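You operate a simulated robot arm through the tools that you are given. There is no shell and no other tool.

Carry out the task below with a simulated two-armed robot. There is one attempt and no reset: what you move stays moved.

## Task
Wipe up the spill on the worktop by the microwave with the hand towel and put it back.

It is judged by the outcome, as a careful person would: the job done as asked, and still so three seconds after it is handed in. It fails if anything else is knocked over, pushed out of place, dropped, spilled or broken. Flat cloth is picked up by pressing the open fingertips on it (5 to 10 N) and closing them slowly along it; thin cloth reads only 2 to 8 mm in the jaws.

## Robot
Two 7-joint arms with two-finger parallel grippers on one trunk, on a base that drives. Base frame: it is fixed to the floor where the robot stands at the start and does not move with it; the origin is under the middle of the robot, x ahead of it, y to its left, z up; the surface under the hand at the start is at about z = 0.91. Readings come in m, degrees, newtons and seconds.
The left shoulder is at the start at [0.07, 0.13, 1.212], the right one opposite. With the tool pointing down near the work surface each hand reaches from about 0.22 to 0.52 m from the robot's upright axis, wherever it stands, measured 20 degrees to its own side. Payload 1.57 kg a hand.
The TCP of each hand is the grasp point between the finger pads, 0.03 m short of the fingertips. In the tool frame z runs along the fingers and y along their closing line. The gripper opens to 0.08 m. The fingers are 0.017 m wide and 0.012 m thick; the gripper's body (0.04 by 0.082 m) begins 0.08 m behind the TCP.
Orientation is told as [roll, pitch, yaw] about the base's x, y, z axes, in that order, counted from this pose: with the fingers straight down and closing along the base's y, the tool's x points along the base's -x, its y along +y and its z along -z.

## Interface
- The arms move only by the tool drive_tool. It takes "left_steps", "right_steps" or both (then of equal length, played together; a hand with none holds still); each is a list of rows, each a list of 6 numbers: the shift along the tool's x, y, z in m, then the turn, a rotation vector about the tool's x, y, z in degrees. In form: [[dx, dy, dz, rx, ry, rz], ...]. A call has 1 to 20 rows; each row is the pose to reach, as a shift and turn from the pose commanded when the call began, along the tool's axes at that moment. "left_hand" and "right_hand" are, for a hand that has rows, the opening, from 0 (shut) to 1 (fully open), set as the call begins (left out, the last holds). Each row takes 0.2 s and may step no farther than 0.05 m and 8.6 degrees from the row before; otherwise, or with a gripper value out of range, the whole call is refused. A pose out of reach is approached as far as the arm can. The call stops where the force on the tool passes 40 N (or 10 N more than at its start, if that is more) or the arm is blocked; 0.2 s more then pass. The fingers move at their own pace (about 0.108 m/s each) and stop on an object; they squeeze with about 34 N. The grip force told is the motor's: it shows also when the fingers shut on nothing. Time passes only in rows, and 0.2 s behind the last, so rows that repeat a pose let the fingers close. The reply holds the time, the measured pose of the TCP, the force on the tool along the base axes, the opening and the grip force, in the units named above and with some noise, with the torque about the TCP (base axes, N m) and any sound that the robot's microphone picked up, and new pictures: "show" is both (left out), scene, wrist or none (wrist: the cameras of the hands that moved).
- Cameras (640 x 400 px; columns grow to the right, rows downward): "scene" is now at [0.1397, -0.0198, 1.4313]; the picture's right is [-0.27, -0.96, -0.00], its down [-0.73, 0.21, -0.65] and it looks along [0.63, -0.18, -0.76] (base axes); focal length 292 px, centre (320, 200). "left" rides on the left gripper at [0.072, 0.007, -0.122] in its tool frame; the picture's right is [-0.09, 1.00, 0.00], its down [-0.84, -0.08, -0.54] and it looks along [-0.54, -0.05, 0.84] (tool axes); focal length 238 px, centre (320, 200). "right" rides on the right gripper at [0.072, -0.007, -0.122] in its tool frame; the picture's right is [0.09, 1.00, 0.00], its down [-0.84, 0.08, -0.54] and it looks along [-0.54, 0.05, 0.84] (tool axes); focal length 238 px, centre (320, 200). There is no depth. A picture from a camera that has moved, and an enlarged one, comes with that camera's place and axes in the base frame and with its lens. The place of the scene camera against the robot may be out by one fixed shift of up to 0.025 m in any direction.
- move_column(by): slides the trunk up (or, below 0, down) by that many m; the arms and the scene camera ride with it, the base frame stays. It gives what a move gives, with no picture.
- base_move(legs): drives the robot by 1 to 6 legs, each [ahead, left, turn to the left] in m, m and degrees, along the robot's own axes; the way and the turn of a leg run together, so that a leg with both is an arc; at most 1.5 m and 180 degrees a leg. The arms and the cameras ride along, it lands a little off, and it stops where it bumps. It gives what a move gives, and a new picture of the scene camera.
- head_to(pan, tilt): turns the head with the scene camera to pan (to the left, within 86 degrees either way) and tilt (down, from -29 to 69), counted from straight ahead of the robot. It gives what a move gives, and a new picture of the scene camera.
- close_up(camera, box): a new picture of the part [left, top, right, bottom] of that camera's present view, enlarged. It takes no simulated time.
- sign_off(): hands the job in; it is judged then, once.

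Nothing tells you exact positions but the pictures and the camera data. Unless the task says otherwise, let go and move clear before handing in.

The tools are called after "Request:" as a command line: name --argument value ..., lists and objects as JSON in quotes. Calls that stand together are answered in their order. drive_tool: Moves the arms, as the interface text tells. Its arguments: {"type":"object","properties":{"left_steps":{"type":"array"},"left_hand":{"type":"number"},"right_steps":{"type":"array"},"right_hand":{"type":"number"},"show":{"type":"string","enum":["both","scene","wrist","none"]}},"required":[]} The other tools are called the same way: move_column (by) slides the trunk up or down; base_move (legs) drives the base; head_to (pan, tilt) turns the head that bears the scene camera; close_up (camera, box) takes an enlarged picture of a part of a camera's view; sign_off () hands the job in.

At the start:

```text
time: 0.0
left_tool_pos: [0.3782, 0.0417, 1.1817]
left_tcp_rot: [0.0, -0.1, 0.1]
left_ft_force: [0.0, 0.1, 0.6]
left_ft_torque: [0.0, 0.0, 0.02]
left_grip_width: 0.0798
left_grip_force: 0.2
right_tool_pos: [0.2719, -0.2642, 1.1115]
right_tcp_rot: [-0.1, 0.1, 0.0]
right_ft_force: [0.4, -1.3, 0.2]
right_ft_torque: [-0.02, -0.03, 0.0]
right_grip_width: 0.08
right_grip_force: 0.0
trunk travel left (down, up): [-0.85, 0.09]
robot x, y, heading: [0.003, -0.0, 0.0]
head pan, tilt: [-15.8, 49.2]
```

scene: 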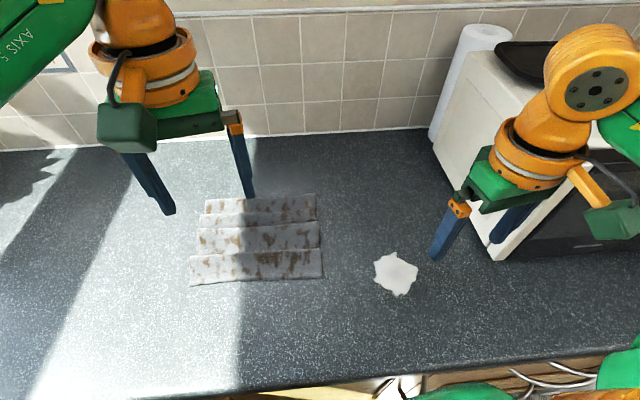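
right: 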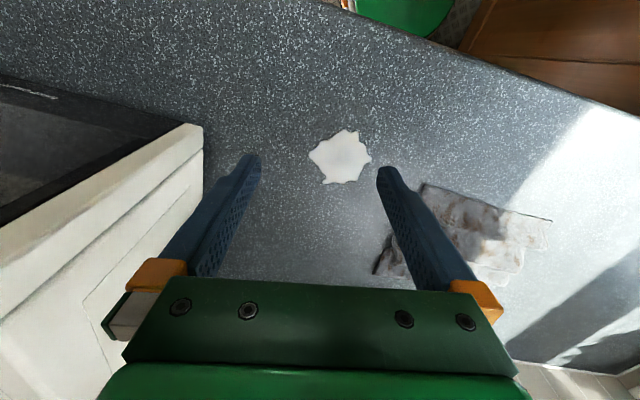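
left: 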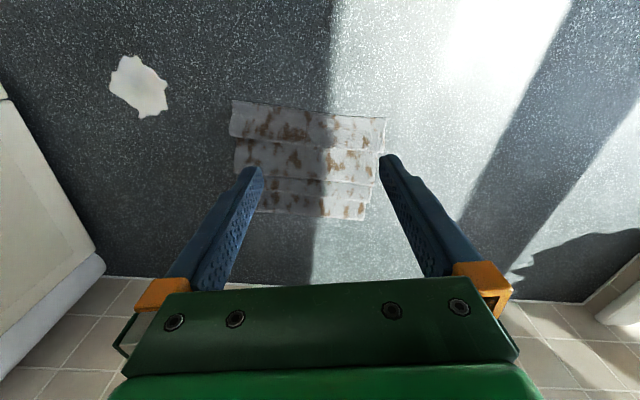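

I see a folded, brown-patterned cloth ahead on the worktop at about (0.51, 0.01). A whitish spill lies near (0.35, -0.23), in front of the microwave. Before moving anything I'll look closer and check whether another towel is around.

Request:
close_up --camera "scene" --box '[170, 170, 450, 345]'

Request:
close_up --camera "left" --box '[200, 80, 420, 230]'

Request:
head_to --pan 50 --tilt 35

Request:
head_to --pan -60 --tilt 40

Request:
head_to --pan 0 --tilt 65

```text
2.29 times, centred on (310, 258) of scene
camera zoom: at [0.1397, -0.0198, 1.4313], right [-0.27, -0.96, 0.0], down [-0.73, 0.21, -0.65], along [0.63, -0.18, -0.76], focal length 668 px, centre (343, 69)
```

zoom: 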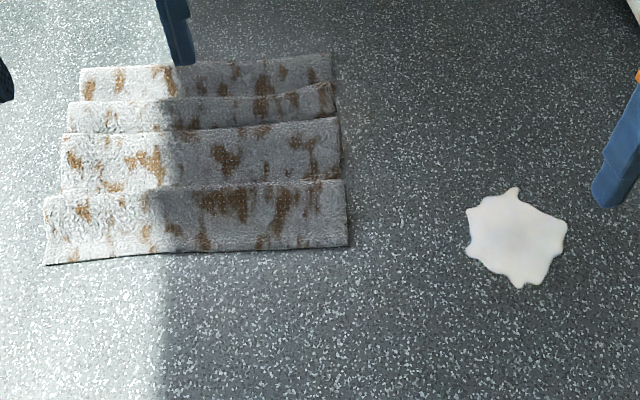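

```text
2.67 times, centred on (310, 155) of left
camera zoom: at [0.3037, 0.0492, 1.3055], right [0.09, 1.0, 0.0], down [0.84, -0.08, 0.54], along [0.54, -0.05, -0.84], focal length 636 px, centre (347, 320)
```

zoom: 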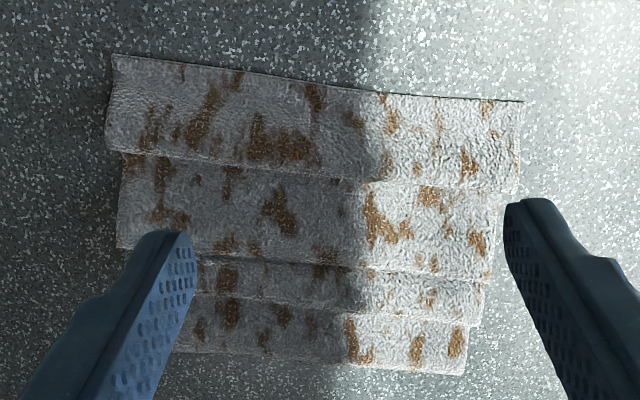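

```text
time: 1.4
left_tool_pos: [0.3748, 0.0423, 1.183]
left_tcp_rot: [0.1, 0.0, 0.0]
left_ft_force: [-1.1, 0.0, 0.3]
left_ft_torque: [-0.01, 0.0, 0.04]
left_grip_width: 0.0798
left_grip_force: 0.1
right_tool_pos: [0.2714, -0.2642, 1.1102]
right_tcp_rot: [0.0, 0.0, -0.1]
right_ft_force: [0.2, -0.2, -0.4]
right_ft_torque: [-0.03, 0.04, 0.01]
right_grip_width: 0.08
right_grip_force: 0.1
trunk travel left (down, up): [-0.85, 0.09]
robot x, y, heading: [0.0015, 0.001, 0.3]
head pan, tilt: [50.0, 35.0]
camera scene: at [0.1216, 0.0688, 1.4519], right [0.77, -0.64, 0.0], down [-0.37, -0.44, -0.82], along [0.53, 0.63, -0.57], focal length 292 px, centre (320, 200)
```

scene: 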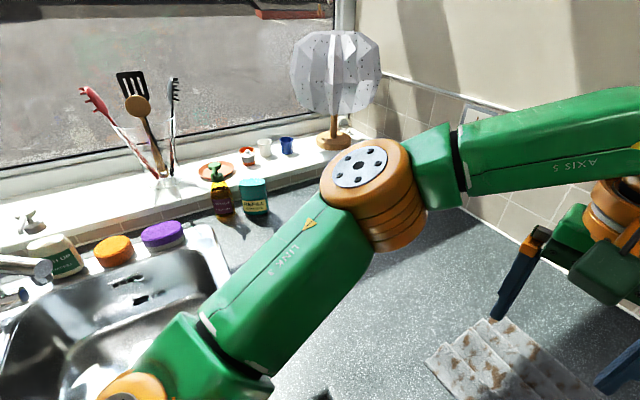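

```text
time: 3.2
left_tool_pos: [0.3764, 0.0419, 1.1823]
left_tcp_rot: [0.0, -0.1, 0.0]
left_ft_force: [-0.4, 0.8, -0.1]
left_ft_torque: [-0.02, 0.0, 0.01]
left_grip_width: 0.0801
left_grip_force: 0.1
right_tool_pos: [0.271, -0.2647, 1.1108]
right_tcp_rot: [0.0, 0.0, 0.0]
right_ft_force: [0.0, 0.9, 0.9]
right_ft_torque: [-0.02, 0.02, 0.03]
right_grip_width: 0.08
right_grip_force: 0.1
trunk travel left (down, up): [-0.85, 0.09]
robot x, y, heading: [0.0009, -0.0017, -0.2]
head pan, tilt: [-60.0, 40.0]
camera scene: at [0.1075, -0.0722, 1.4443], right [-0.87, -0.5, 0.0], down [-0.32, 0.56, -0.77], along [0.38, -0.66, -0.64], focal length 292 px, centre (320, 200)
```

scene: 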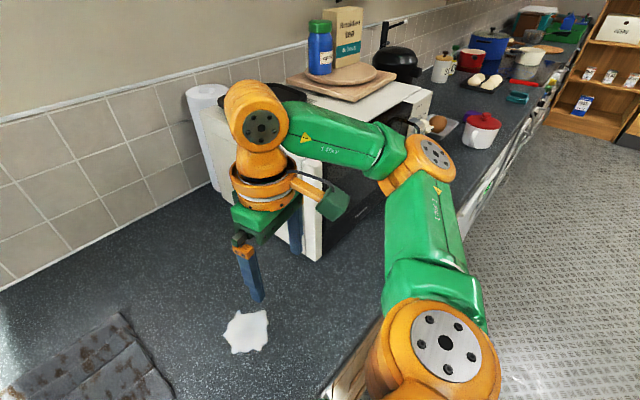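

```text
time: 4.5
left_tool_pos: [0.377, 0.0408, 1.1828]
left_tcp_rot: [-0.1, 0.0, 0.0]
left_ft_force: [0.0, 1.3, 0.2]
left_ft_torque: [-0.03, -0.01, 0.01]
left_grip_width: 0.08
left_grip_force: 0.2
right_tool_pos: [0.2723, -0.264, 1.1106]
right_tcp_rot: [0.0, -0.2, -0.1]
right_ft_force: [-0.4, 0.7, -0.4]
right_ft_torque: [0.02, -0.03, -0.02]
right_grip_width: 0.0798
right_grip_force: 0.0
trunk travel left (down, up): [-0.85, 0.09]
robot x, y, heading: [-0.0013, -0.0018, -0.3]
head pan, tilt: [0.0, 65.0]
camera scene: at [0.1257, 0.0013, 1.4121], right [0.0, -1.0, 0.0], down [-0.91, 0.0, -0.42], along [0.42, 0.0, -0.91], focal length 292 px, centre (320, 200)
```

scene: 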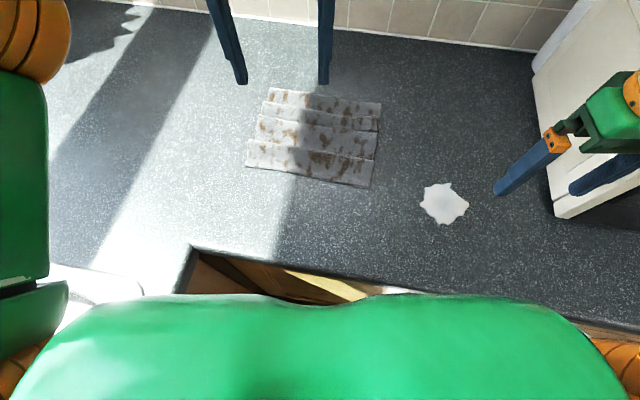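

The brown-patterned folded towel is the only towel here. Its corners are about (0.38,-0.10), (0.43,0.15), (0.64,0.12) and (0.60,-0.135), and that is where it must go back. The spill is about 9 cm wide at (0.35,-0.23). I'll swing the left arm out of the way first, then bring the right hand above the near-right part of the towel.

Request:
drive_tool --left_steps '[[0.01, 0.04, -0.01, 0, 0, 0], [0.02, 0.08, -0.02, 0, 0, 0], [0.03, 0.12, -0.03, 0, 0, 0], [0.04, 0.16, -0.03, 0, 0, 0], [0.05, 0.2, -0.03, 0, 0, 0], [0.05, 0.24, -0.03, 0, 0, 0]]' --show "none"

Request:
head_to --pan -12 --tilt 55

Request:
drive_tool --right_steps '[[-0.03, 0.035, 0.01, 0, 0, 0], [-0.06, 0.07, 0.02, 0, 0, 0], [-0.09, 0.105, 0.03, 0, 0, 0], [-0.12, 0.14, 0.05, 0, 0, -3], [-0.15, 0.175, 0.07, 0, 0, 3], [-0.165, 0.21, 0.09, 0, 0, 8]]' --right_hand 0.7

```text
time: 6.0
left_tool_pos: [0.3228, 0.2791, 1.2129]
left_tcp_rot: [-0.1, -0.1, 0.0]
left_ft_force: [0.1, -0.3, 0.1]
left_ft_torque: [-0.03, 0.0, -0.01]
left_grip_width: 0.08
left_grip_force: 0.0
right_tool_pos: [0.2707, -0.2627, 1.1116]
right_tcp_rot: [-0.1, 0.1, 0.1]
right_ft_force: [0.7, 0.5, 0.1]
right_ft_torque: [0.0, 0.01, -0.02]
right_grip_width: 0.0802
right_grip_force: 0.0
trunk travel left (down, up): [-0.85, 0.09]
robot x, y, heading: [0.001, 0.0003, 0.2]
head pan, tilt: [0.0, 65.0]
```

```text
time: 6.7
left_tool_pos: [0.3222, 0.2768, 1.2121]
left_tcp_rot: [0.0, -0.2, 0.0]
left_ft_force: [0.1, -0.4, -0.8]
left_ft_torque: [-0.03, -0.03, 0.0]
left_grip_width: 0.0802
left_grip_force: 0.1
right_tool_pos: [0.27, -0.2642, 1.1105]
right_tcp_rot: [0.0, 0.0, 0.0]
right_ft_force: [-0.3, -0.5, 0.4]
right_ft_torque: [0.03, 0.01, 0.0]
right_grip_width: 0.0795
right_grip_force: 0.0
trunk travel left (down, up): [-0.85, 0.09]
robot x, y, heading: [0.0011, -0.0019, -0.1]
head pan, tilt: [-12.0, 55.0]
camera scene: at [0.1354, -0.0134, 1.4236], right [-0.21, -0.98, 0.0], down [-0.8, 0.17, -0.57], along [0.56, -0.12, -0.82], focal length 292 px, centre (320, 200)
```

scene: 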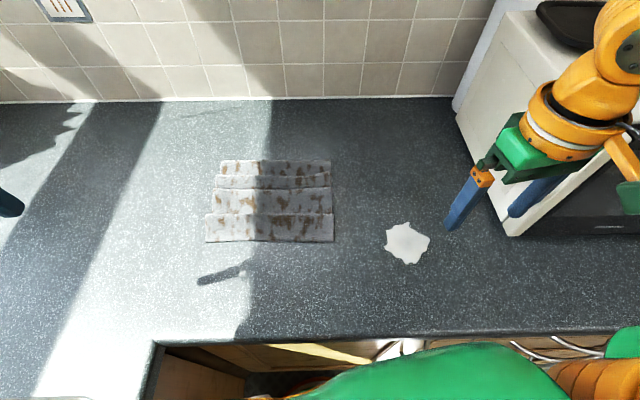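

```text
refused: row 4 steps farther than a row can; nothing moved
```

The view is now unobstructed: towel left of centre, spill between it and the microwave. I'll save a close-up of the towel's original place, then move the right hand above its near-right part in smaller steps.

Request:
close_up --camera "scene" --box '[190, 140, 450, 302]'

Request:
drive_tool --right_steps '[[-0.025, 0.03, 0.0, 0, 0, 0], [-0.05, 0.06, 0.0, 0, 0, 2], [-0.075, 0.09, 0.01, 0, 0, 4], [-0.1, 0.12, 0.02, 0, 0, 6], [-0.125, 0.15, 0.035, 0, 0, 8], [-0.15, 0.18, 0.05, 0, 0, 10], [-0.165, 0.205, 0.07, 0, 0, 11], [-0.165, 0.215, 0.09, 0, 0, 11]]' --right_hand 0.7

```text
2.46 times, centred on (320, 221) of scene
camera zoom: at [0.1354, -0.0134, 1.4236], right [-0.21, -0.98, 0.0], down [-0.8, 0.17, -0.57], along [0.56, -0.12, -0.82], focal length 719 px, centre (320, 148)
```

zoom: 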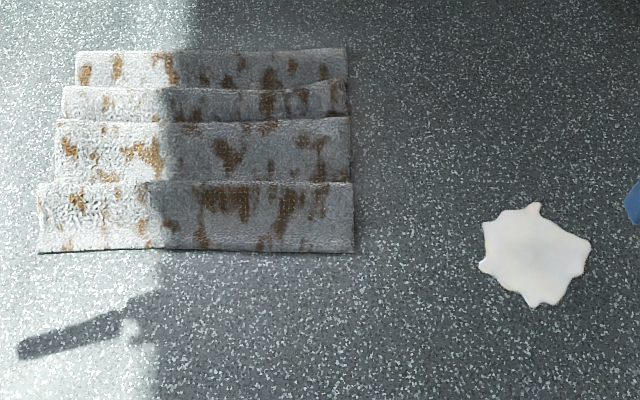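

```text
time: 8.5
left_tool_pos: [0.323, 0.2773, 1.2121]
left_tcp_rot: [0.1, -0.2, -0.1]
left_ft_force: [0.1, 0.0, 0.8]
left_ft_torque: [0.02, 0.02, -0.01]
left_grip_width: 0.0802
left_grip_force: 0.0
right_tool_pos: [0.4371, -0.0503, 1.0207]
right_tcp_rot: [0.0, 0.0, -11.0]
right_ft_force: [-0.2, -0.7, -0.4]
right_ft_torque: [0.02, 0.0, 0.02]
right_grip_width: 0.056
right_grip_force: 0.0
trunk travel left (down, up): [-0.85, 0.09]
robot x, y, heading: [0.0003, -0.0006, -0.1]
head pan, tilt: [-12.0, 55.0]
camera scene: at [0.1356, -0.0131, 1.4237], right [-0.21, -0.98, 0.0], down [-0.8, 0.17, -0.57], along [0.56, -0.12, -0.82], focal length 292 px, centre (320, 200)
camera right: at [0.3646, -0.0438, 1.1418], right [0.1, 0.99, 0.0], down [0.84, -0.08, 0.54], along [0.54, -0.05, -0.84], focal length 238 px, centre (320, 200)
```

scene: 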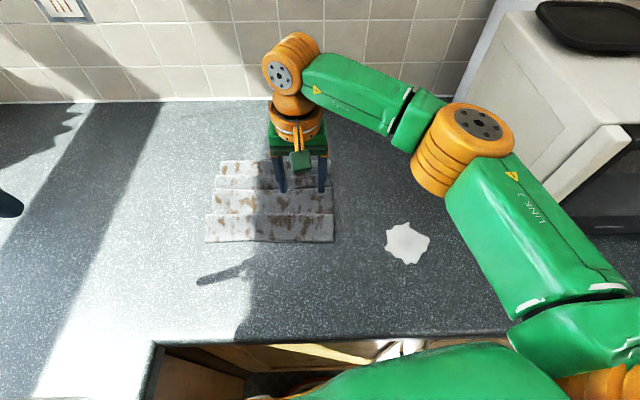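
right: 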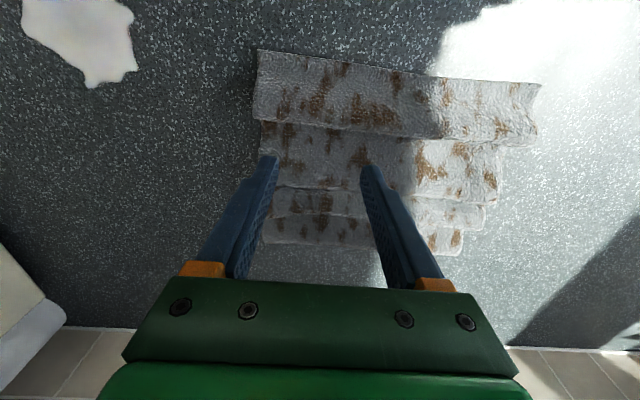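

The gripper hangs over the near-right part of the towel and is aligned with its folds. I'll shift it toward the middle of the near strip and come down until the fingertips just touch.

Request:
drive_tool --right_steps '[[0.0126, 0.028, 0.0, 0, 0, 0], [0.0126, 0.028, 0.03, 0, 0, 0], [0.0126, 0.028, 0.05, 0, 0, 0], [0.0126, 0.028, 0.06, 0, 0, 0], [0.0126, 0.028, 0.066, 0, 0, 0], [0.0126, 0.028, 0.069, 0, 0, 0]]'

```text
time: 9.9
left_tool_pos: [0.3235, 0.2768, 1.2117]
left_tcp_rot: [0.0, 0.0, 0.0]
left_ft_force: [0.3, 0.3, 0.6]
left_ft_torque: [0.02, 0.0, 0.0]
left_grip_width: 0.0799
left_grip_force: 0.2
right_tool_pos: [0.4294, -0.0206, 0.9503]
right_tcp_rot: [0.0, 0.1, -11.1]
right_ft_force: [-0.3, -0.2, 1.0]
right_ft_torque: [-0.02, 0.01, 0.0]
right_grip_width: 0.0559
right_grip_force: 0.0
trunk travel left (down, up): [-0.85, 0.09]
robot x, y, heading: [-0.0003, 0.0004, -0.3]
head pan, tilt: [-12.0, 55.0]
camera scene: at [0.1367, -0.0135, 1.4235], right [-0.21, -0.98, 0.0], down [-0.8, 0.17, -0.57], along [0.56, -0.12, -0.82], focal length 292 px, centre (320, 200)
camera right: at [0.3575, -0.0146, 1.0726], right [0.1, 0.99, 0.0], down [0.84, -0.08, 0.54], along [0.54, -0.05, -0.84], focal length 238 px, centre (320, 200)
```

scene: 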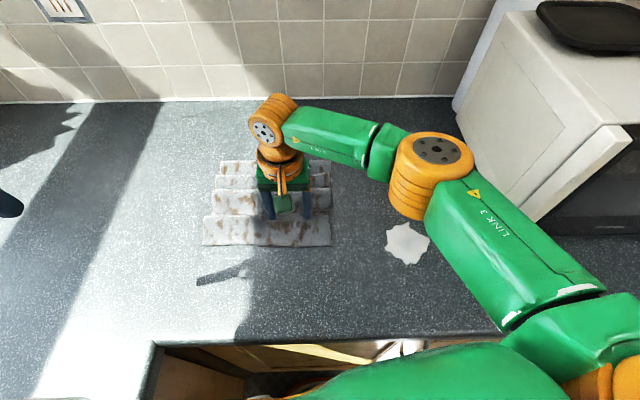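
right: 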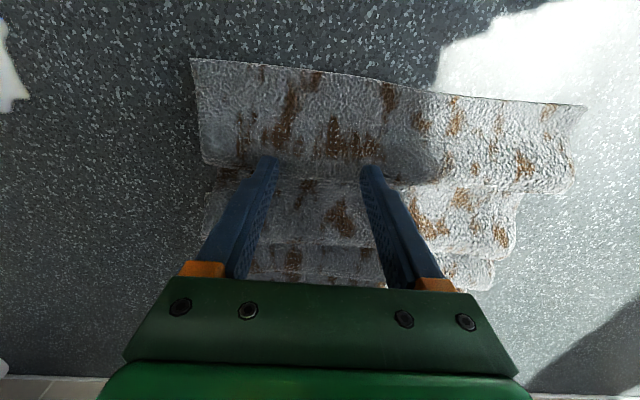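

The fingertips are touching the near strip, which gives a little under them. I'll press down gently until I read about 5–10 N.

Request:
drive_tool --right_steps '[[0, 0, 0.002, 0, 0, 0], [0, 0, 0.004, 0, 0, 0], [0, 0, 0.006, 0, 0, 0]]' --show "none"

```text
time: 10.7
left_tool_pos: [0.3212, 0.2767, 1.2129]
left_tcp_rot: [0.0, -0.2, 0.1]
left_ft_force: [-0.2, 0.5, -0.5]
left_ft_torque: [0.02, 0.01, 0.01]
left_grip_width: 0.0799
left_grip_force: 0.1
right_tool_pos: [0.4292, -0.0193, 0.9465]
right_tcp_rot: [0.1, -0.1, -11.1]
right_ft_force: [2.1, -0.9, 10.0]
right_ft_torque: [-0.08, -0.05, 0.01]
right_grip_width: 0.0557
right_grip_force: 0.4
trunk travel left (down, up): [-0.85, 0.09]
robot x, y, heading: [-0.0023, -0.0017, 0.1]
head pan, tilt: [-12.0, 55.0]
```

I'm reading about 10 N on the cloth, so I'll close the fingers slowly along it.

Request:
drive_tool --right_steps '[[0, 0, 0, 0, 0, 0]]' --right_hand 0.6 --show "none"

Request:
drive_tool --right_steps '[[0, 0, 0, 0, 0, 0]]' --right_hand 0.5 --show "none"

Request:
drive_tool --right_steps '[[0, 0, 0, 0, 0, 0]]' --right_hand 0.4 --show "wrist"

```text
time: 11.1
left_tool_pos: [0.3201, 0.2773, 1.2124]
left_tcp_rot: [0.1, -0.3, -0.1]
left_ft_force: [0.2, -0.6, 1.1]
left_ft_torque: [0.03, 0.01, 0.0]
left_grip_width: 0.08
left_grip_force: 0.0
right_tool_pos: [0.4282, -0.0193, 0.9465]
right_tcp_rot: [0.0, -0.1, -11.0]
right_ft_force: [0.1, 0.6, 11.5]
right_ft_torque: [0.01, 0.01, 0.03]
right_grip_width: 0.0459
right_grip_force: 0.0
trunk travel left (down, up): [-0.85, 0.09]
robot x, y, heading: [-0.0042, 0.0013, 0.1]
head pan, tilt: [-12.0, 55.0]
```

```text
time: 11.5
left_tool_pos: [0.3206, 0.2772, 1.212]
left_tcp_rot: [0.0, -0.1, 0.0]
left_ft_force: [-0.2, -0.8, 0.4]
left_ft_torque: [0.01, 0.03, 0.01]
left_grip_width: 0.0799
left_grip_force: 0.1
right_tool_pos: [0.4281, -0.0199, 0.946]
right_tcp_rot: [0.0, -0.1, -11.0]
right_ft_force: [0.5, -0.3, 11.3]
right_ft_torque: [-0.05, -0.01, 0.0]
right_grip_width: 0.0403
right_grip_force: 0.5
trunk travel left (down, up): [-0.85, 0.09]
robot x, y, heading: [-0.0011, 0.0034, -0.1]
head pan, tilt: [-12.0, 55.0]
```

```text
time: 11.9
left_tool_pos: [0.3203, 0.277, 1.2137]
left_tcp_rot: [0.0, -0.2, 0.0]
left_ft_force: [1.0, 0.3, 0.4]
left_ft_torque: [0.02, 0.03, 0.0]
left_grip_width: 0.0799
left_grip_force: 0.0
right_tool_pos: [0.427, -0.02, 0.9474]
right_tcp_rot: [0.0, 0.0, -11.0]
right_ft_force: [0.3, -1.4, 11.5]
right_ft_torque: [-0.02, 0.0, 0.02]
right_grip_width: 0.0304
right_grip_force: 0.0
trunk travel left (down, up): [-0.85, 0.09]
robot x, y, heading: [0.0009, 0.0006, 0.1]
head pan, tilt: [-12.0, 55.0]
camera right: at [0.355, -0.0139, 1.0687], right [0.1, 0.99, 0.0], down [0.83, -0.08, 0.54], along [0.54, -0.05, -0.84], focal length 238 px, centre (320, 200)
```

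right: 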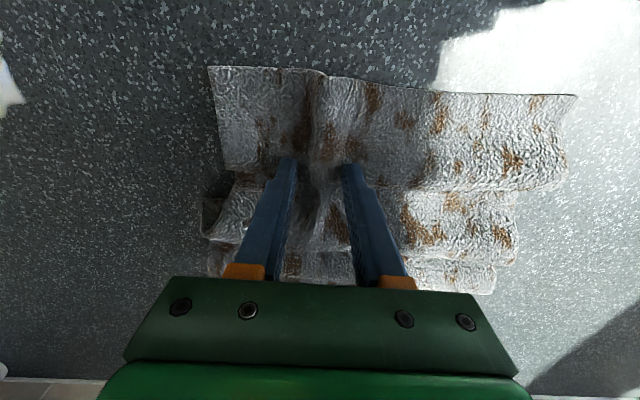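

The cloth is gathering into a ridge between the fingers, as I wanted. I'll carry on closing slowly until the fingers are shut on it.

Request:
drive_tool --right_steps '[[0, 0, 0, 0, 0, 0]]' --right_hand 0.3 --show "none"

Request:
drive_tool --right_steps '[[0, 0, 0, 0, 0, 0]]' --right_hand 0.2 --show "none"

Request:
drive_tool --right_steps '[[0, 0, 0, 0, 0, 0]]' --right_hand 0.1 --show "none"

Request:
drive_tool --right_steps '[[0, 0, 0, 0, 0, 0], [0, 0, 0, 0, 0, 0]]' --right_hand 0.0 --show "both"

```text
time: 12.3
left_tool_pos: [0.3196, 0.2773, 1.2131]
left_tcp_rot: [0.0, -0.2, 0.0]
left_ft_force: [-0.3, 0.9, -0.2]
left_ft_torque: [0.01, 0.01, 0.0]
left_grip_width: 0.0799
left_grip_force: 0.1
right_tool_pos: [0.4287, -0.019, 0.9466]
right_tcp_rot: [0.0, -0.2, -10.9]
right_ft_force: [0.1, 0.4, 12.2]
right_ft_torque: [0.0, -0.01, 0.0]
right_grip_width: 0.024
right_grip_force: 0.1
trunk travel left (down, up): [-0.85, 0.09]
robot x, y, heading: [0.0005, 0.0004, 0.1]
head pan, tilt: [-12.0, 55.0]
```

```text
time: 12.7
left_tool_pos: [0.3201, 0.2778, 1.212]
left_tcp_rot: [0.0, -0.1, -0.1]
left_ft_force: [0.1, 0.1, 0.2]
left_ft_torque: [-0.02, 0.0, -0.05]
left_grip_width: 0.0799
left_grip_force: 0.0
right_tool_pos: [0.4275, -0.0214, 0.9478]
right_tcp_rot: [0.1, -0.1, -11.0]
right_ft_force: [-0.7, 0.3, 11.6]
right_ft_torque: [-0.04, 0.02, -0.02]
right_grip_width: 0.0168
right_grip_force: 0.5
trunk travel left (down, up): [-0.85, 0.09]
robot x, y, heading: [0.0002, -0.0003, 0.1]
head pan, tilt: [-12.0, 55.0]
```

```text
time: 13.1
left_tool_pos: [0.3201, 0.2778, 1.2145]
left_tcp_rot: [0.0, -0.2, 0.0]
left_ft_force: [-0.4, 0.5, 0.3]
left_ft_torque: [0.02, 0.01, 0.0]
left_grip_width: 0.08
left_grip_force: 0.0
right_tool_pos: [0.4273, -0.0199, 0.9472]
right_tcp_rot: [0.0, -0.1, -10.9]
right_ft_force: [-0.5, -0.1, 10.5]
right_ft_torque: [-0.07, 0.05, -0.04]
right_grip_width: 0.0101
right_grip_force: 28.6
trunk travel left (down, up): [-0.85, 0.09]
robot x, y, heading: [0.0039, -0.003, 0.0]
head pan, tilt: [-12.0, 55.0]
```

```text
time: 13.7
left_tool_pos: [0.3207, 0.2769, 1.213]
left_tcp_rot: [0.0, -0.2, 0.0]
left_ft_force: [-0.3, -0.1, 0.3]
left_ft_torque: [0.03, -0.01, -0.01]
left_grip_width: 0.0801
left_grip_force: 0.0
right_tool_pos: [0.427, -0.0203, 0.9476]
right_tcp_rot: [0.1, -0.1, -11.1]
right_ft_force: [-0.9, -0.1, 10.0]
right_ft_torque: [-0.1, 0.04, -0.01]
right_grip_width: 0.0105
right_grip_force: 28.8
trunk travel left (down, up): [-0.85, 0.09]
robot x, y, heading: [-0.0015, 0.0018, 0.0]
head pan, tilt: [-12.0, 55.0]
camera scene: at [0.1324, -0.0131, 1.424], right [-0.21, -0.98, 0.0], down [-0.8, 0.17, -0.58], along [0.56, -0.12, -0.82], focal length 292 px, centre (320, 200)
camera right: at [0.355, -0.0139, 1.0687], right [0.1, 0.99, 0.0], down [0.83, -0.08, 0.54], along [0.54, -0.05, -0.84], focal length 238 px, centre (320, 200)
```

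scene: 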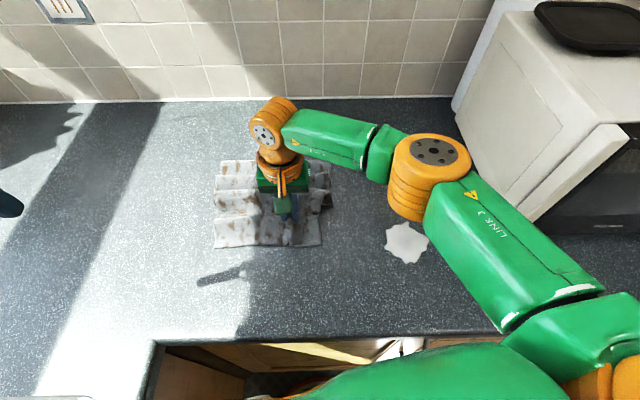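
right: 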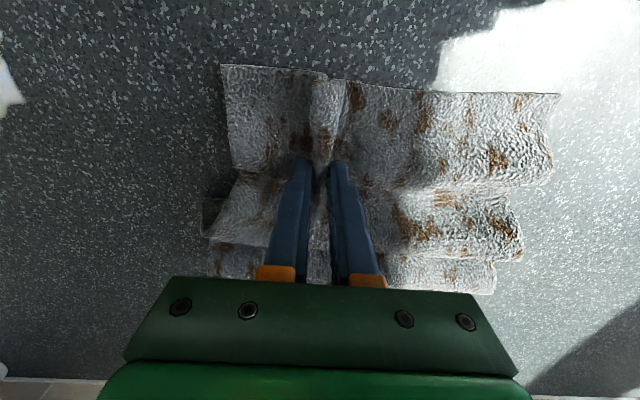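

The fingers hold a solid fold, 10 mm thick at 29 N. I'll lift a few centimetres to check that the towel comes along in one piece.

Request:
drive_tool --right_steps '[[0, 0, -0.01, 0, 0, 0], [0, 0, -0.02, 0, 0, 0], [0, 0, -0.03, 0, 0, 0], [0, 0, -0.04, 0, 0, 0], [0, 0, -0.04, 0, 0, 0]]'

```text
time: 14.9
left_tool_pos: [0.3233, 0.2774, 1.2126]
left_tcp_rot: [-0.1, -0.1, 0.0]
left_ft_force: [0.1, 0.1, 0.6]
left_ft_torque: [-0.02, 0.0, 0.0]
left_grip_width: 0.0799
left_grip_force: 0.0
right_tool_pos: [0.4301, -0.019, 0.9859]
right_tcp_rot: [0.0, 0.0, -11.0]
right_ft_force: [-0.3, 0.7, -0.6]
right_ft_torque: [-0.03, 0.02, 0.0]
right_grip_width: 0.0097
right_grip_force: 27.3
trunk travel left (down, up): [-0.85, 0.09]
robot x, y, heading: [-0.001, 0.0022, -0.2]
head pan, tilt: [-12.0, 55.0]
camera scene: at [0.1355, -0.0134, 1.4237], right [-0.21, -0.98, 0.0], down [-0.8, 0.17, -0.57], along [0.56, -0.12, -0.82], focal length 292 px, centre (320, 200)
camera right: at [0.3576, -0.0131, 1.1072], right [0.1, 0.99, 0.0], down [0.84, -0.08, 0.54], along [0.54, -0.05, -0.84], focal length 238 px, centre (320, 200)
```

scene: 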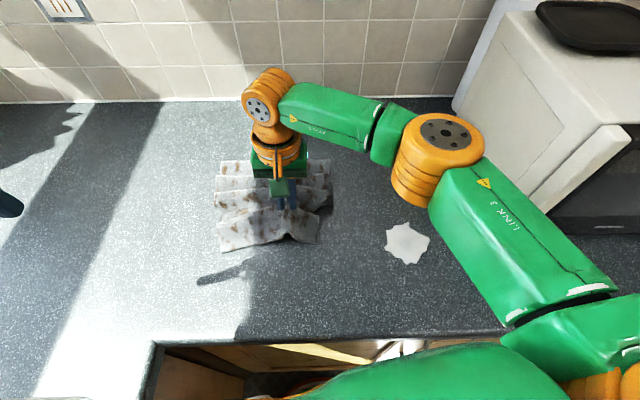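
right: 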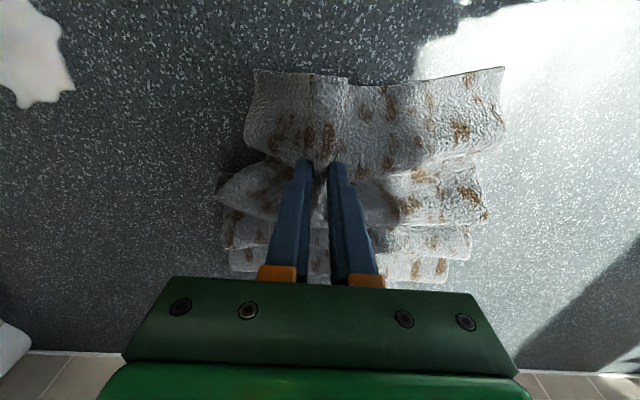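

The towel lifts with its pleats intact. I'll carry it low and slowly toward the spill.

Request:
drive_tool --right_steps '[[0.003, -0.019, 0, 0, 0, 0], [0.006, -0.038, 0, 0, 0, 0], [0.009, -0.057, 0, 0, 0, 0], [0.012, -0.076, 0, 0, 0, 0], [0.015, -0.095, 0, 0, 0, 0], [0.018, -0.114, 0, 0, 0, 0], [0.018, -0.114, 0, 0, 0, 0]]'

```text
time: 16.5
left_tool_pos: [0.3228, 0.2779, 1.2124]
left_tcp_rot: [0.0, -0.1, -0.1]
left_ft_force: [-0.2, 0.2, -0.2]
left_ft_torque: [-0.03, -0.01, -0.04]
left_grip_width: 0.0801
left_grip_force: 0.1
right_tool_pos: [0.3902, -0.1261, 0.9851]
right_tcp_rot: [0.0, 0.1, -11.0]
right_ft_force: [-0.1, 0.0, 0.9]
right_ft_torque: [-0.04, 0.01, -0.04]
right_grip_width: 0.0093
right_grip_force: 27.8
trunk travel left (down, up): [-0.85, 0.09]
robot x, y, heading: [-0.0008, -0.0008, -0.2]
head pan, tilt: [-12.0, 55.0]
camera scene: at [0.1356, -0.0131, 1.4237], right [-0.21, -0.98, 0.0], down [-0.8, 0.17, -0.57], along [0.56, -0.12, -0.82], focal length 292 px, centre (320, 200)
camera right: at [0.3173, -0.1208, 1.1071], right [0.1, 0.99, 0.0], down [0.84, -0.08, 0.54], along [0.54, -0.05, -0.84], focal length 238 px, centre (320, 200)
```

scene: 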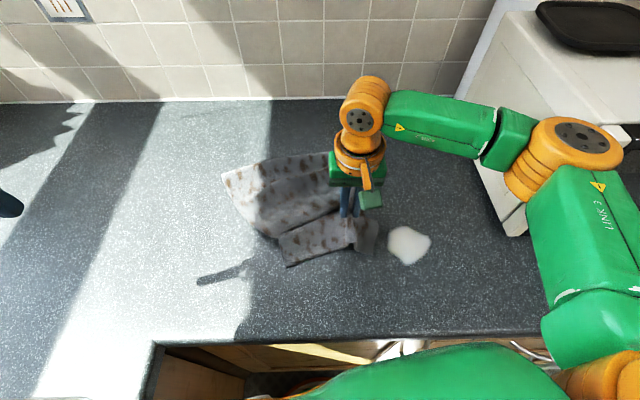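
right: 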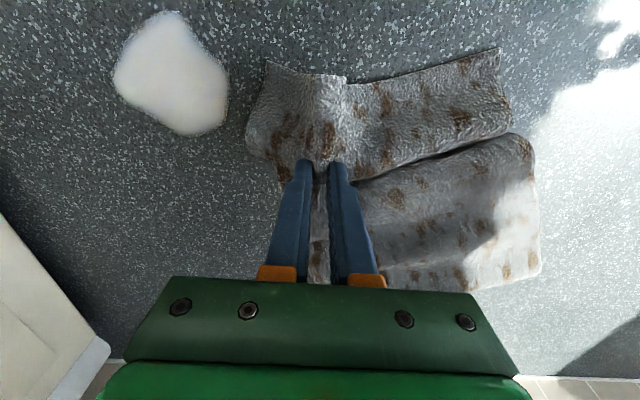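

The towel follows, though its pleats are shearing a little. Before going on I want to see how close the right elbow is to the microwave.

Request:
head_to --pan -50 --tilt 45

```text
time: 17.5
left_tool_pos: [0.323, 0.2778, 1.2124]
left_tcp_rot: [0.0, -0.1, 0.0]
left_ft_force: [-0.1, -1.1, 0.0]
left_ft_torque: [0.02, 0.0, 0.0]
left_grip_width: 0.08
left_grip_force: 0.0
right_tool_pos: [0.3892, -0.1272, 0.9849]
right_tcp_rot: [0.0, 0.0, -11.0]
right_ft_force: [0.5, 0.0, 0.0]
right_ft_torque: [0.0, 0.02, -0.02]
right_grip_width: 0.0095
right_grip_force: 27.5
trunk travel left (down, up): [-0.85, 0.09]
robot x, y, heading: [-0.0012, 0.0009, 0.2]
head pan, tilt: [-50.0, 45.0]
camera scene: at [0.1172, -0.0606, 1.4371], right [-0.77, -0.64, 0.0], down [-0.46, 0.54, -0.71], along [0.45, -0.54, -0.71], focal length 292 px, centre (320, 200)
```

scene: 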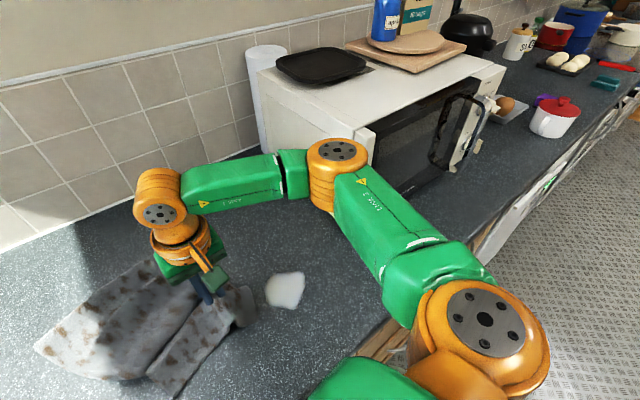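

The elbow would pass only a few centimetres from the microwave's front corner. Shifting the base left would open that gap, so I'll check what room there is on the left side.

Request:
head_to --pan 75 --tilt 62

Request:
head_to --pan 30 --tilt 60

Request:
head_to --pan -70 --tilt 60

```text
time: 19.6
left_tool_pos: [0.3229, 0.276, 1.2115]
left_tcp_rot: [0.0, -0.2, 0.0]
left_ft_force: [-0.1, 1.1, 0.0]
left_ft_torque: [0.02, 0.0, 0.01]
left_grip_width: 0.0801
left_grip_force: 0.1
right_tool_pos: [0.39, -0.1264, 0.9852]
right_tcp_rot: [0.1, 0.0, -11.1]
right_ft_force: [0.9, 0.9, 1.0]
right_ft_torque: [-0.01, 0.01, 0.0]
right_grip_width: 0.0097
right_grip_force: 27.8
trunk travel left (down, up): [-0.85, 0.09]
robot x, y, heading: [-0.004, 0.0022, 0.1]
head pan, tilt: [75.0, 62.0]
camera scene: at [0.0817, 0.0638, 1.4153], right [0.97, -0.26, 0.0], down [-0.23, -0.85, -0.47], along [0.12, 0.45, -0.88], focal length 292 px, centre (320, 200)
```

scene: 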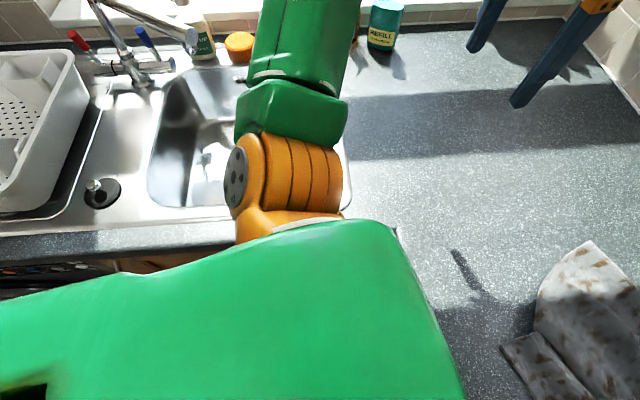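

```text
time: 20.7
left_tool_pos: [0.3228, 0.2785, 1.212]
left_tcp_rot: [0.0, -0.1, -0.1]
left_ft_force: [-0.3, 0.7, 0.0]
left_ft_torque: [0.01, 0.01, -0.03]
left_grip_width: 0.0801
left_grip_force: 0.0
right_tool_pos: [0.3898, -0.1267, 0.9851]
right_tcp_rot: [-0.1, 0.1, -11.0]
right_ft_force: [-0.1, -0.1, -0.8]
right_ft_torque: [-0.01, 0.03, 0.0]
right_grip_width: 0.0096
right_grip_force: 28.0
trunk travel left (down, up): [-0.85, 0.09]
robot x, y, heading: [-0.0025, 0.0012, -0.2]
head pan, tilt: [30.0, 60.0]
camera scene: at [0.1226, 0.035, 1.4176], right [0.5, -0.87, 0.0], down [-0.75, -0.43, -0.5], along [0.43, 0.25, -0.87], focal length 292 px, centre (320, 200)
```

scene: 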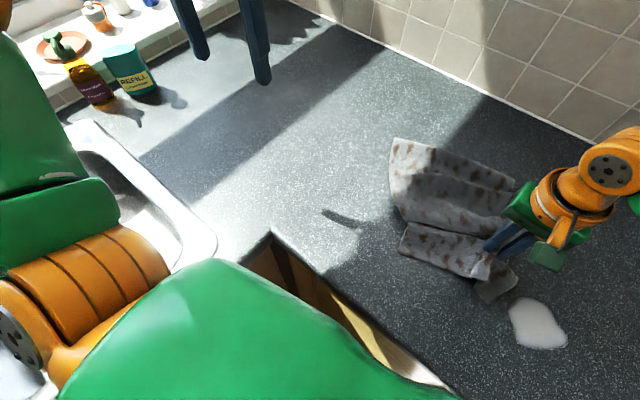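

```text
time: 22.5
left_tool_pos: [0.3232, 0.2778, 1.2119]
left_tcp_rot: [0.0, -0.1, 0.0]
left_ft_force: [0.5, 0.0, -0.1]
left_ft_torque: [0.01, 0.0, -0.01]
left_grip_width: 0.08
left_grip_force: 0.0
right_tool_pos: [0.3896, -0.1275, 0.9847]
right_tcp_rot: [0.0, -0.1, -11.0]
right_ft_force: [-0.8, -0.4, 0.4]
right_ft_torque: [-0.03, 0.01, 0.01]
right_grip_width: 0.0093
right_grip_force: 27.9
trunk travel left (down, up): [-0.85, 0.09]
robot x, y, heading: [0.0009, 0.0001, 0.0]
head pan, tilt: [-70.0, 60.0]
camera scene: at [0.0878, -0.061, 1.4176], right [-0.94, -0.34, 0.0], down [-0.3, 0.81, -0.5], along [0.17, -0.47, -0.87], focal length 292 px, centre (320, 200)
```

scene: 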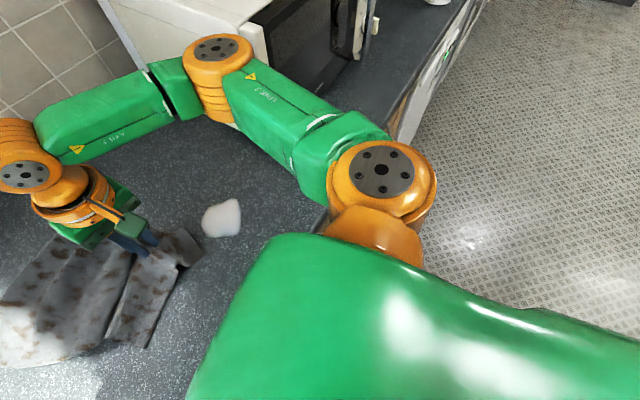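

By triangulation the elbow is at about (0.27,-0.27), which leaves roughly 16 cm to the microwave corner, so no base move is needed. I'll turn the head back and carry the towel over the spill.

Request:
head_to --pan -12 --tilt 55

Request:
drive_tool --right_steps '[[0.003, -0.019, 0, 0, 0, 0], [0.006, -0.038, 0, 0, 0, 0], [0.009, -0.057, 0, 0, 0, 0], [0.012, -0.076, 0, 0, 0, 0], [0.015, -0.095, 0, 0, 0, 0], [0.018, -0.11, 0, 0, 0, 0], [0.018, -0.11, 0, 0, 0, 0]]'

```text
time: 23.7
left_tool_pos: [0.3231, 0.277, 1.2114]
left_tcp_rot: [0.1, -0.1, 0.0]
left_ft_force: [-1.2, 0.3, -0.5]
left_ft_torque: [0.02, 0.01, -0.03]
left_grip_width: 0.0799
left_grip_force: 0.0
right_tool_pos: [0.3901, -0.1262, 0.9843]
right_tcp_rot: [0.0, 0.0, -11.1]
right_ft_force: [-0.2, 0.6, -0.9]
right_ft_torque: [-0.01, -0.01, -0.02]
right_grip_width: 0.0096
right_grip_force: 27.9
trunk travel left (down, up): [-0.85, 0.09]
robot x, y, heading: [0.0004, 0.0009, -0.1]
head pan, tilt: [-12.0, 55.0]
camera scene: at [0.1355, -0.0135, 1.4237], right [-0.21, -0.98, 0.0], down [-0.8, 0.17, -0.57], along [0.56, -0.12, -0.82], focal length 292 px, centre (320, 200)
```

scene: 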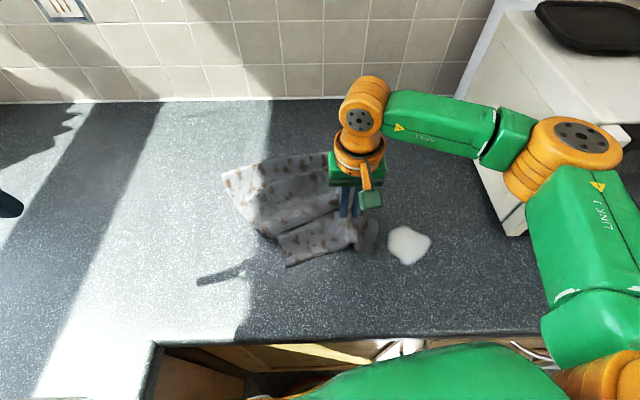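

```text
time: 25.3
left_tool_pos: [0.3229, 0.2774, 1.2122]
left_tcp_rot: [0.0, -0.1, 0.0]
left_ft_force: [0.1, 0.7, -1.3]
left_ft_torque: [0.01, 0.0, 0.01]
left_grip_width: 0.0799
left_grip_force: 0.0
right_tool_pos: [0.3507, -0.2334, 0.9857]
right_tcp_rot: [0.0, 0.1, -11.0]
right_ft_force: [0.3, -0.1, 0.1]
right_ft_torque: [-0.02, 0.03, -0.03]
right_grip_width: 0.0097
right_grip_force: 28.1
trunk travel left (down, up): [-0.85, 0.09]
robot x, y, heading: [-0.0013, 0.0001, -0.3]
head pan, tilt: [-12.0, 55.0]
camera scene: at [0.1357, -0.0131, 1.4236], right [-0.21, -0.98, 0.0], down [-0.8, 0.17, -0.57], along [0.56, -0.12, -0.82], focal length 292 px, centre (320, 200)
camera right: at [0.2783, -0.227, 1.1077], right [0.1, 0.99, 0.0], down [0.84, -0.08, 0.54], along [0.54, -0.05, -0.84], focal length 238 px, centre (320, 200)
```

scene: 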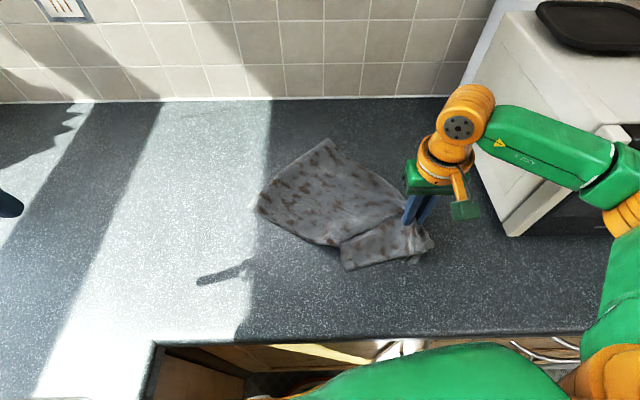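
right: 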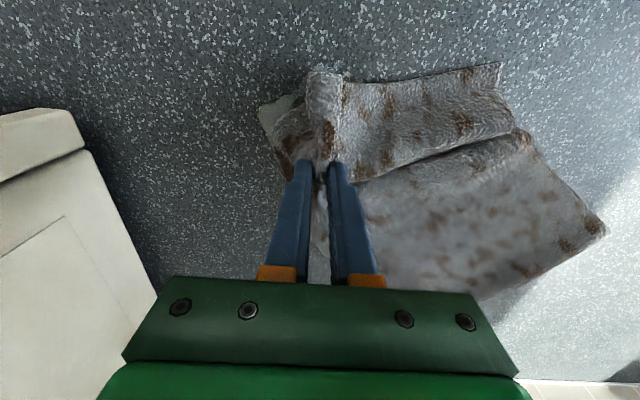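

The towel now covers the spill, although the far pleats have opened out into a sheet. I'll lower it and press lightly.

Request:
drive_tool --right_steps '[[0, 0, 0.012, 0, 0, 0], [0, 0, 0.024, 0, 0, 0], [0, 0, 0.033, 0, 0, 0], [0, 0, 0.038, 0, 0, 0], [0, 0, 0.041, 0, 0, 0]]'

```text
time: 26.5
left_tool_pos: [0.3195, 0.2789, 1.2127]
left_tcp_rot: [-0.1, -0.2, 0.0]
left_ft_force: [-0.5, 0.2, 0.1]
left_ft_torque: [0.0, 0.0, 0.0]
left_grip_width: 0.0801
left_grip_force: 0.1
right_tool_pos: [0.3502, -0.2324, 0.9467]
right_tcp_rot: [0.0, -0.4, -11.1]
right_ft_force: [3.8, -2.0, 25.9]
right_ft_torque: [-0.13, 0.0, 0.0]
right_grip_width: 0.0097
right_grip_force: 27.8
trunk travel left (down, up): [-0.85, 0.09]
robot x, y, heading: [-0.0047, -0.0015, 0.1]
head pan, tilt: [-12.0, 55.0]
camera scene: at [0.1321, -0.0111, 1.4244], right [-0.21, -0.98, 0.0], down [-0.8, 0.17, -0.58], along [0.56, -0.12, -0.82], focal length 292 px, centre (320, 200)
camera right: at [0.2767, -0.2265, 1.0679], right [0.1, 0.99, 0.0], down [0.83, -0.08, 0.55], along [0.54, -0.06, -0.84], focal length 238 px, centre (320, 200)
```

scene: 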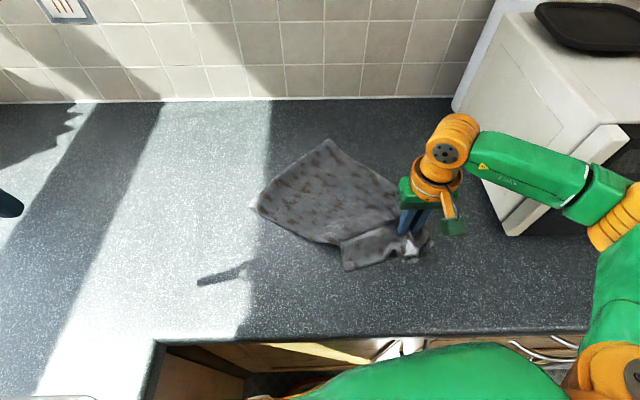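
right: 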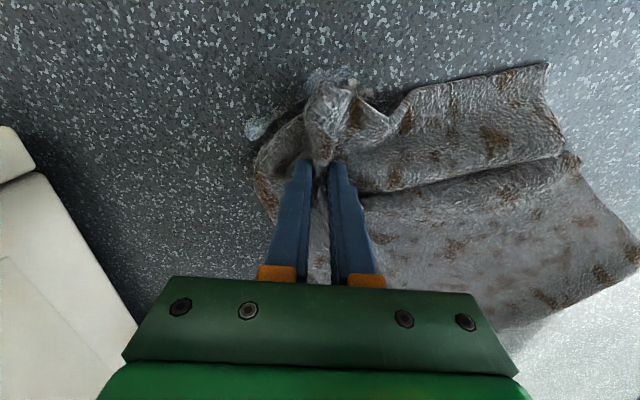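

The towel is pressing at 26 N, a bit firmer than needed, and faint traces remain at the near edge. I'll ease off slightly and wipe back and forth over the whole spill.

Request:
drive_tool --right_steps '[[0, 0, -0.003, 0, 0, 0], [0.015, 0.02, -0.003, 0, 0, 0], [0.03, 0.03, -0.003, 0, 0, 0], [0.045, 0.02, -0.003, 0, 0, 0], [0.045, -0.005, -0.003, 0, 0, 0], [0.045, -0.03, -0.003, 0, 0, 0], [0.03, -0.045, -0.003, 0, 0, 0], [0.03, -0.02, -0.003, 0, 0, 0], [0.03, 0.005, -0.003, 0, 0, 0], [0.03, 0.03, -0.003, 0, 0, 0], [0.015, 0.045, -0.003, 0, 0, 0], [0.015, 0.02, -0.003, 0, 0, 0], [0.015, -0.01, -0.003, 0, 0, 0], [0.015, -0.035, -0.003, 0, 0, 0], [0.005, -0.05, -0.003, 0, 0, 0], [0, -0.025, -0.003, 0, 0, 0], [0, 0, -0.003, 0, 0, 0]]'

```text
time: 30.1
left_tool_pos: [0.3235, 0.2777, 1.2123]
left_tcp_rot: [0.0, -0.1, 0.1]
left_ft_force: [0.5, -0.3, -0.5]
left_ft_torque: [-0.03, 0.01, -0.01]
left_grip_width: 0.0799
left_grip_force: 0.0
right_tool_pos: [0.3491, -0.232, 0.9486]
right_tcp_rot: [-0.2, -0.1, -11.2]
right_ft_force: [-0.6, -2.7, 4.9]
right_ft_torque: [-0.13, 0.04, 0.0]
right_grip_width: 0.0097
right_grip_force: 28.5
trunk travel left (down, up): [-0.85, 0.09]
robot x, y, heading: [0.0007, 0.0006, -0.1]
head pan, tilt: [-12.0, 55.0]
camera scene: at [0.1348, -0.0124, 1.4237], right [-0.21, -0.98, 0.0], down [-0.8, 0.17, -0.57], along [0.56, -0.12, -0.82], focal length 292 px, centre (320, 200)
camera right: at [0.2778, -0.2253, 1.0699], right [0.1, 0.99, 0.0], down [0.84, -0.08, 0.54], along [0.54, -0.06, -0.84], focal length 238 px, centre (320, 200)
```

scene: 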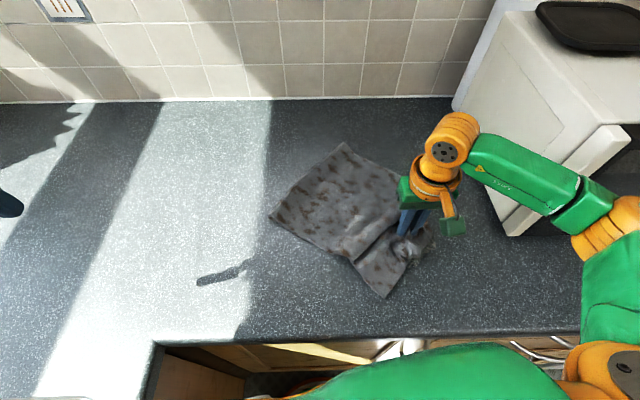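
right: 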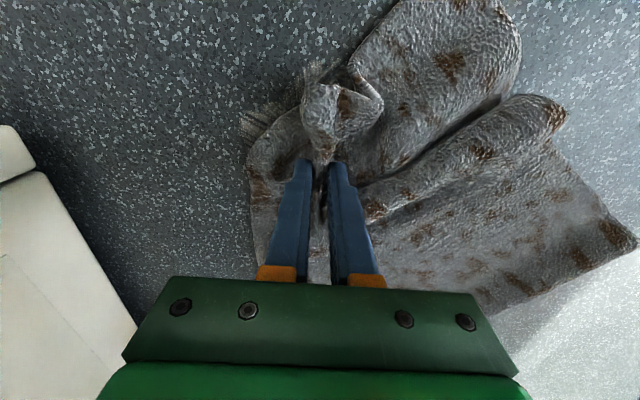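

The near half looks mostly clean, with a faint smear still at the left of the wrist view. Next I'll wipe the far half and go over the microwave side again.

Request:
drive_tool --right_steps '[[0, 0.025, 0.002, 0, 0, 0], [0, 0.045, 0.002, 0, 0, 0], [-0.015, 0.045, 0.002, 0, 0, 0], [-0.015, 0.02, 0.002, 0, 0, 0], [-0.015, -0.01, 0.002, 0, 0, 0], [-0.015, -0.035, 0.002, 0, 0, 0], [-0.015, -0.055, 0.002, 0, 0, 0], [-0.03, -0.045, 0.002, 0, 0, 0], [-0.03, -0.02, 0.002, 0, 0, 0], [-0.03, 0.005, 0.002, 0, 0, 0], [-0.03, 0.03, 0.002, 0, 0, 0], [-0.045, 0.02, 0.002, 0, 0, 0], [-0.045, -0.005, 0.002, 0, 0, 0], [-0.045, -0.03, 0.002, 0, 0, 0], [-0.02, -0.045, 0.002, 0, 0, 0], [0.005, -0.055, 0.002, 0, 0, 0], [0.025, -0.05, 0.002, 0, 0, 0], [0.025, -0.025, 0.002, 0, 0, 0], [0.005, -0.01, 0.002, 0, 0, 0]]'

```text
time: 34.1
left_tool_pos: [0.3228, 0.2786, 1.2129]
left_tcp_rot: [-0.1, 0.0, 0.0]
left_ft_force: [-0.1, 0.2, -1.5]
left_ft_torque: [0.02, 0.03, 0.0]
left_grip_width: 0.08
left_grip_force: 0.1
right_tool_pos: [0.3426, -0.2403, 0.946]
right_tcp_rot: [-0.1, 0.1, -11.0]
right_ft_force: [-2.8, -0.3, 10.6]
right_ft_torque: [-0.08, 0.14, 0.0]
right_grip_width: 0.0094
right_grip_force: 27.6
trunk travel left (down, up): [-0.85, 0.09]
robot x, y, heading: [-0.0028, -0.0008, -0.1]
head pan, tilt: [-12.0, 55.0]
camera scene: at [0.1342, -0.0115, 1.4238], right [-0.21, -0.98, 0.0], down [-0.8, 0.17, -0.57], along [0.56, -0.12, -0.82], focal length 292 px, centre (320, 200)
camera right: at [0.2689, -0.2343, 1.0691], right [0.1, 0.99, 0.0], down [0.84, -0.08, 0.54], along [0.54, -0.06, -0.84], focal length 238 px, centre (320, 200)
```

scene: 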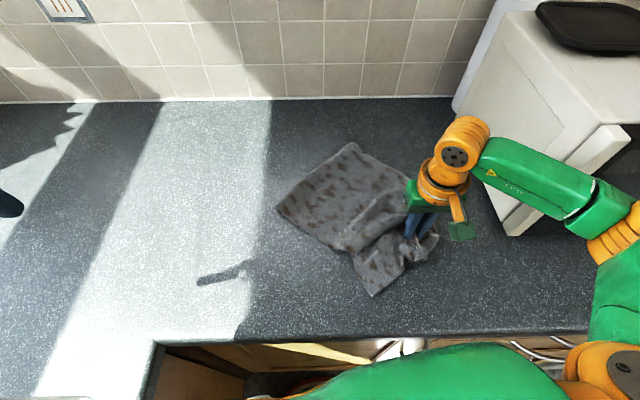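
right: 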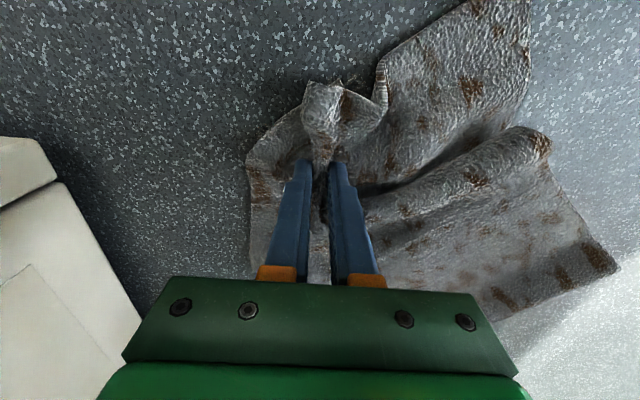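

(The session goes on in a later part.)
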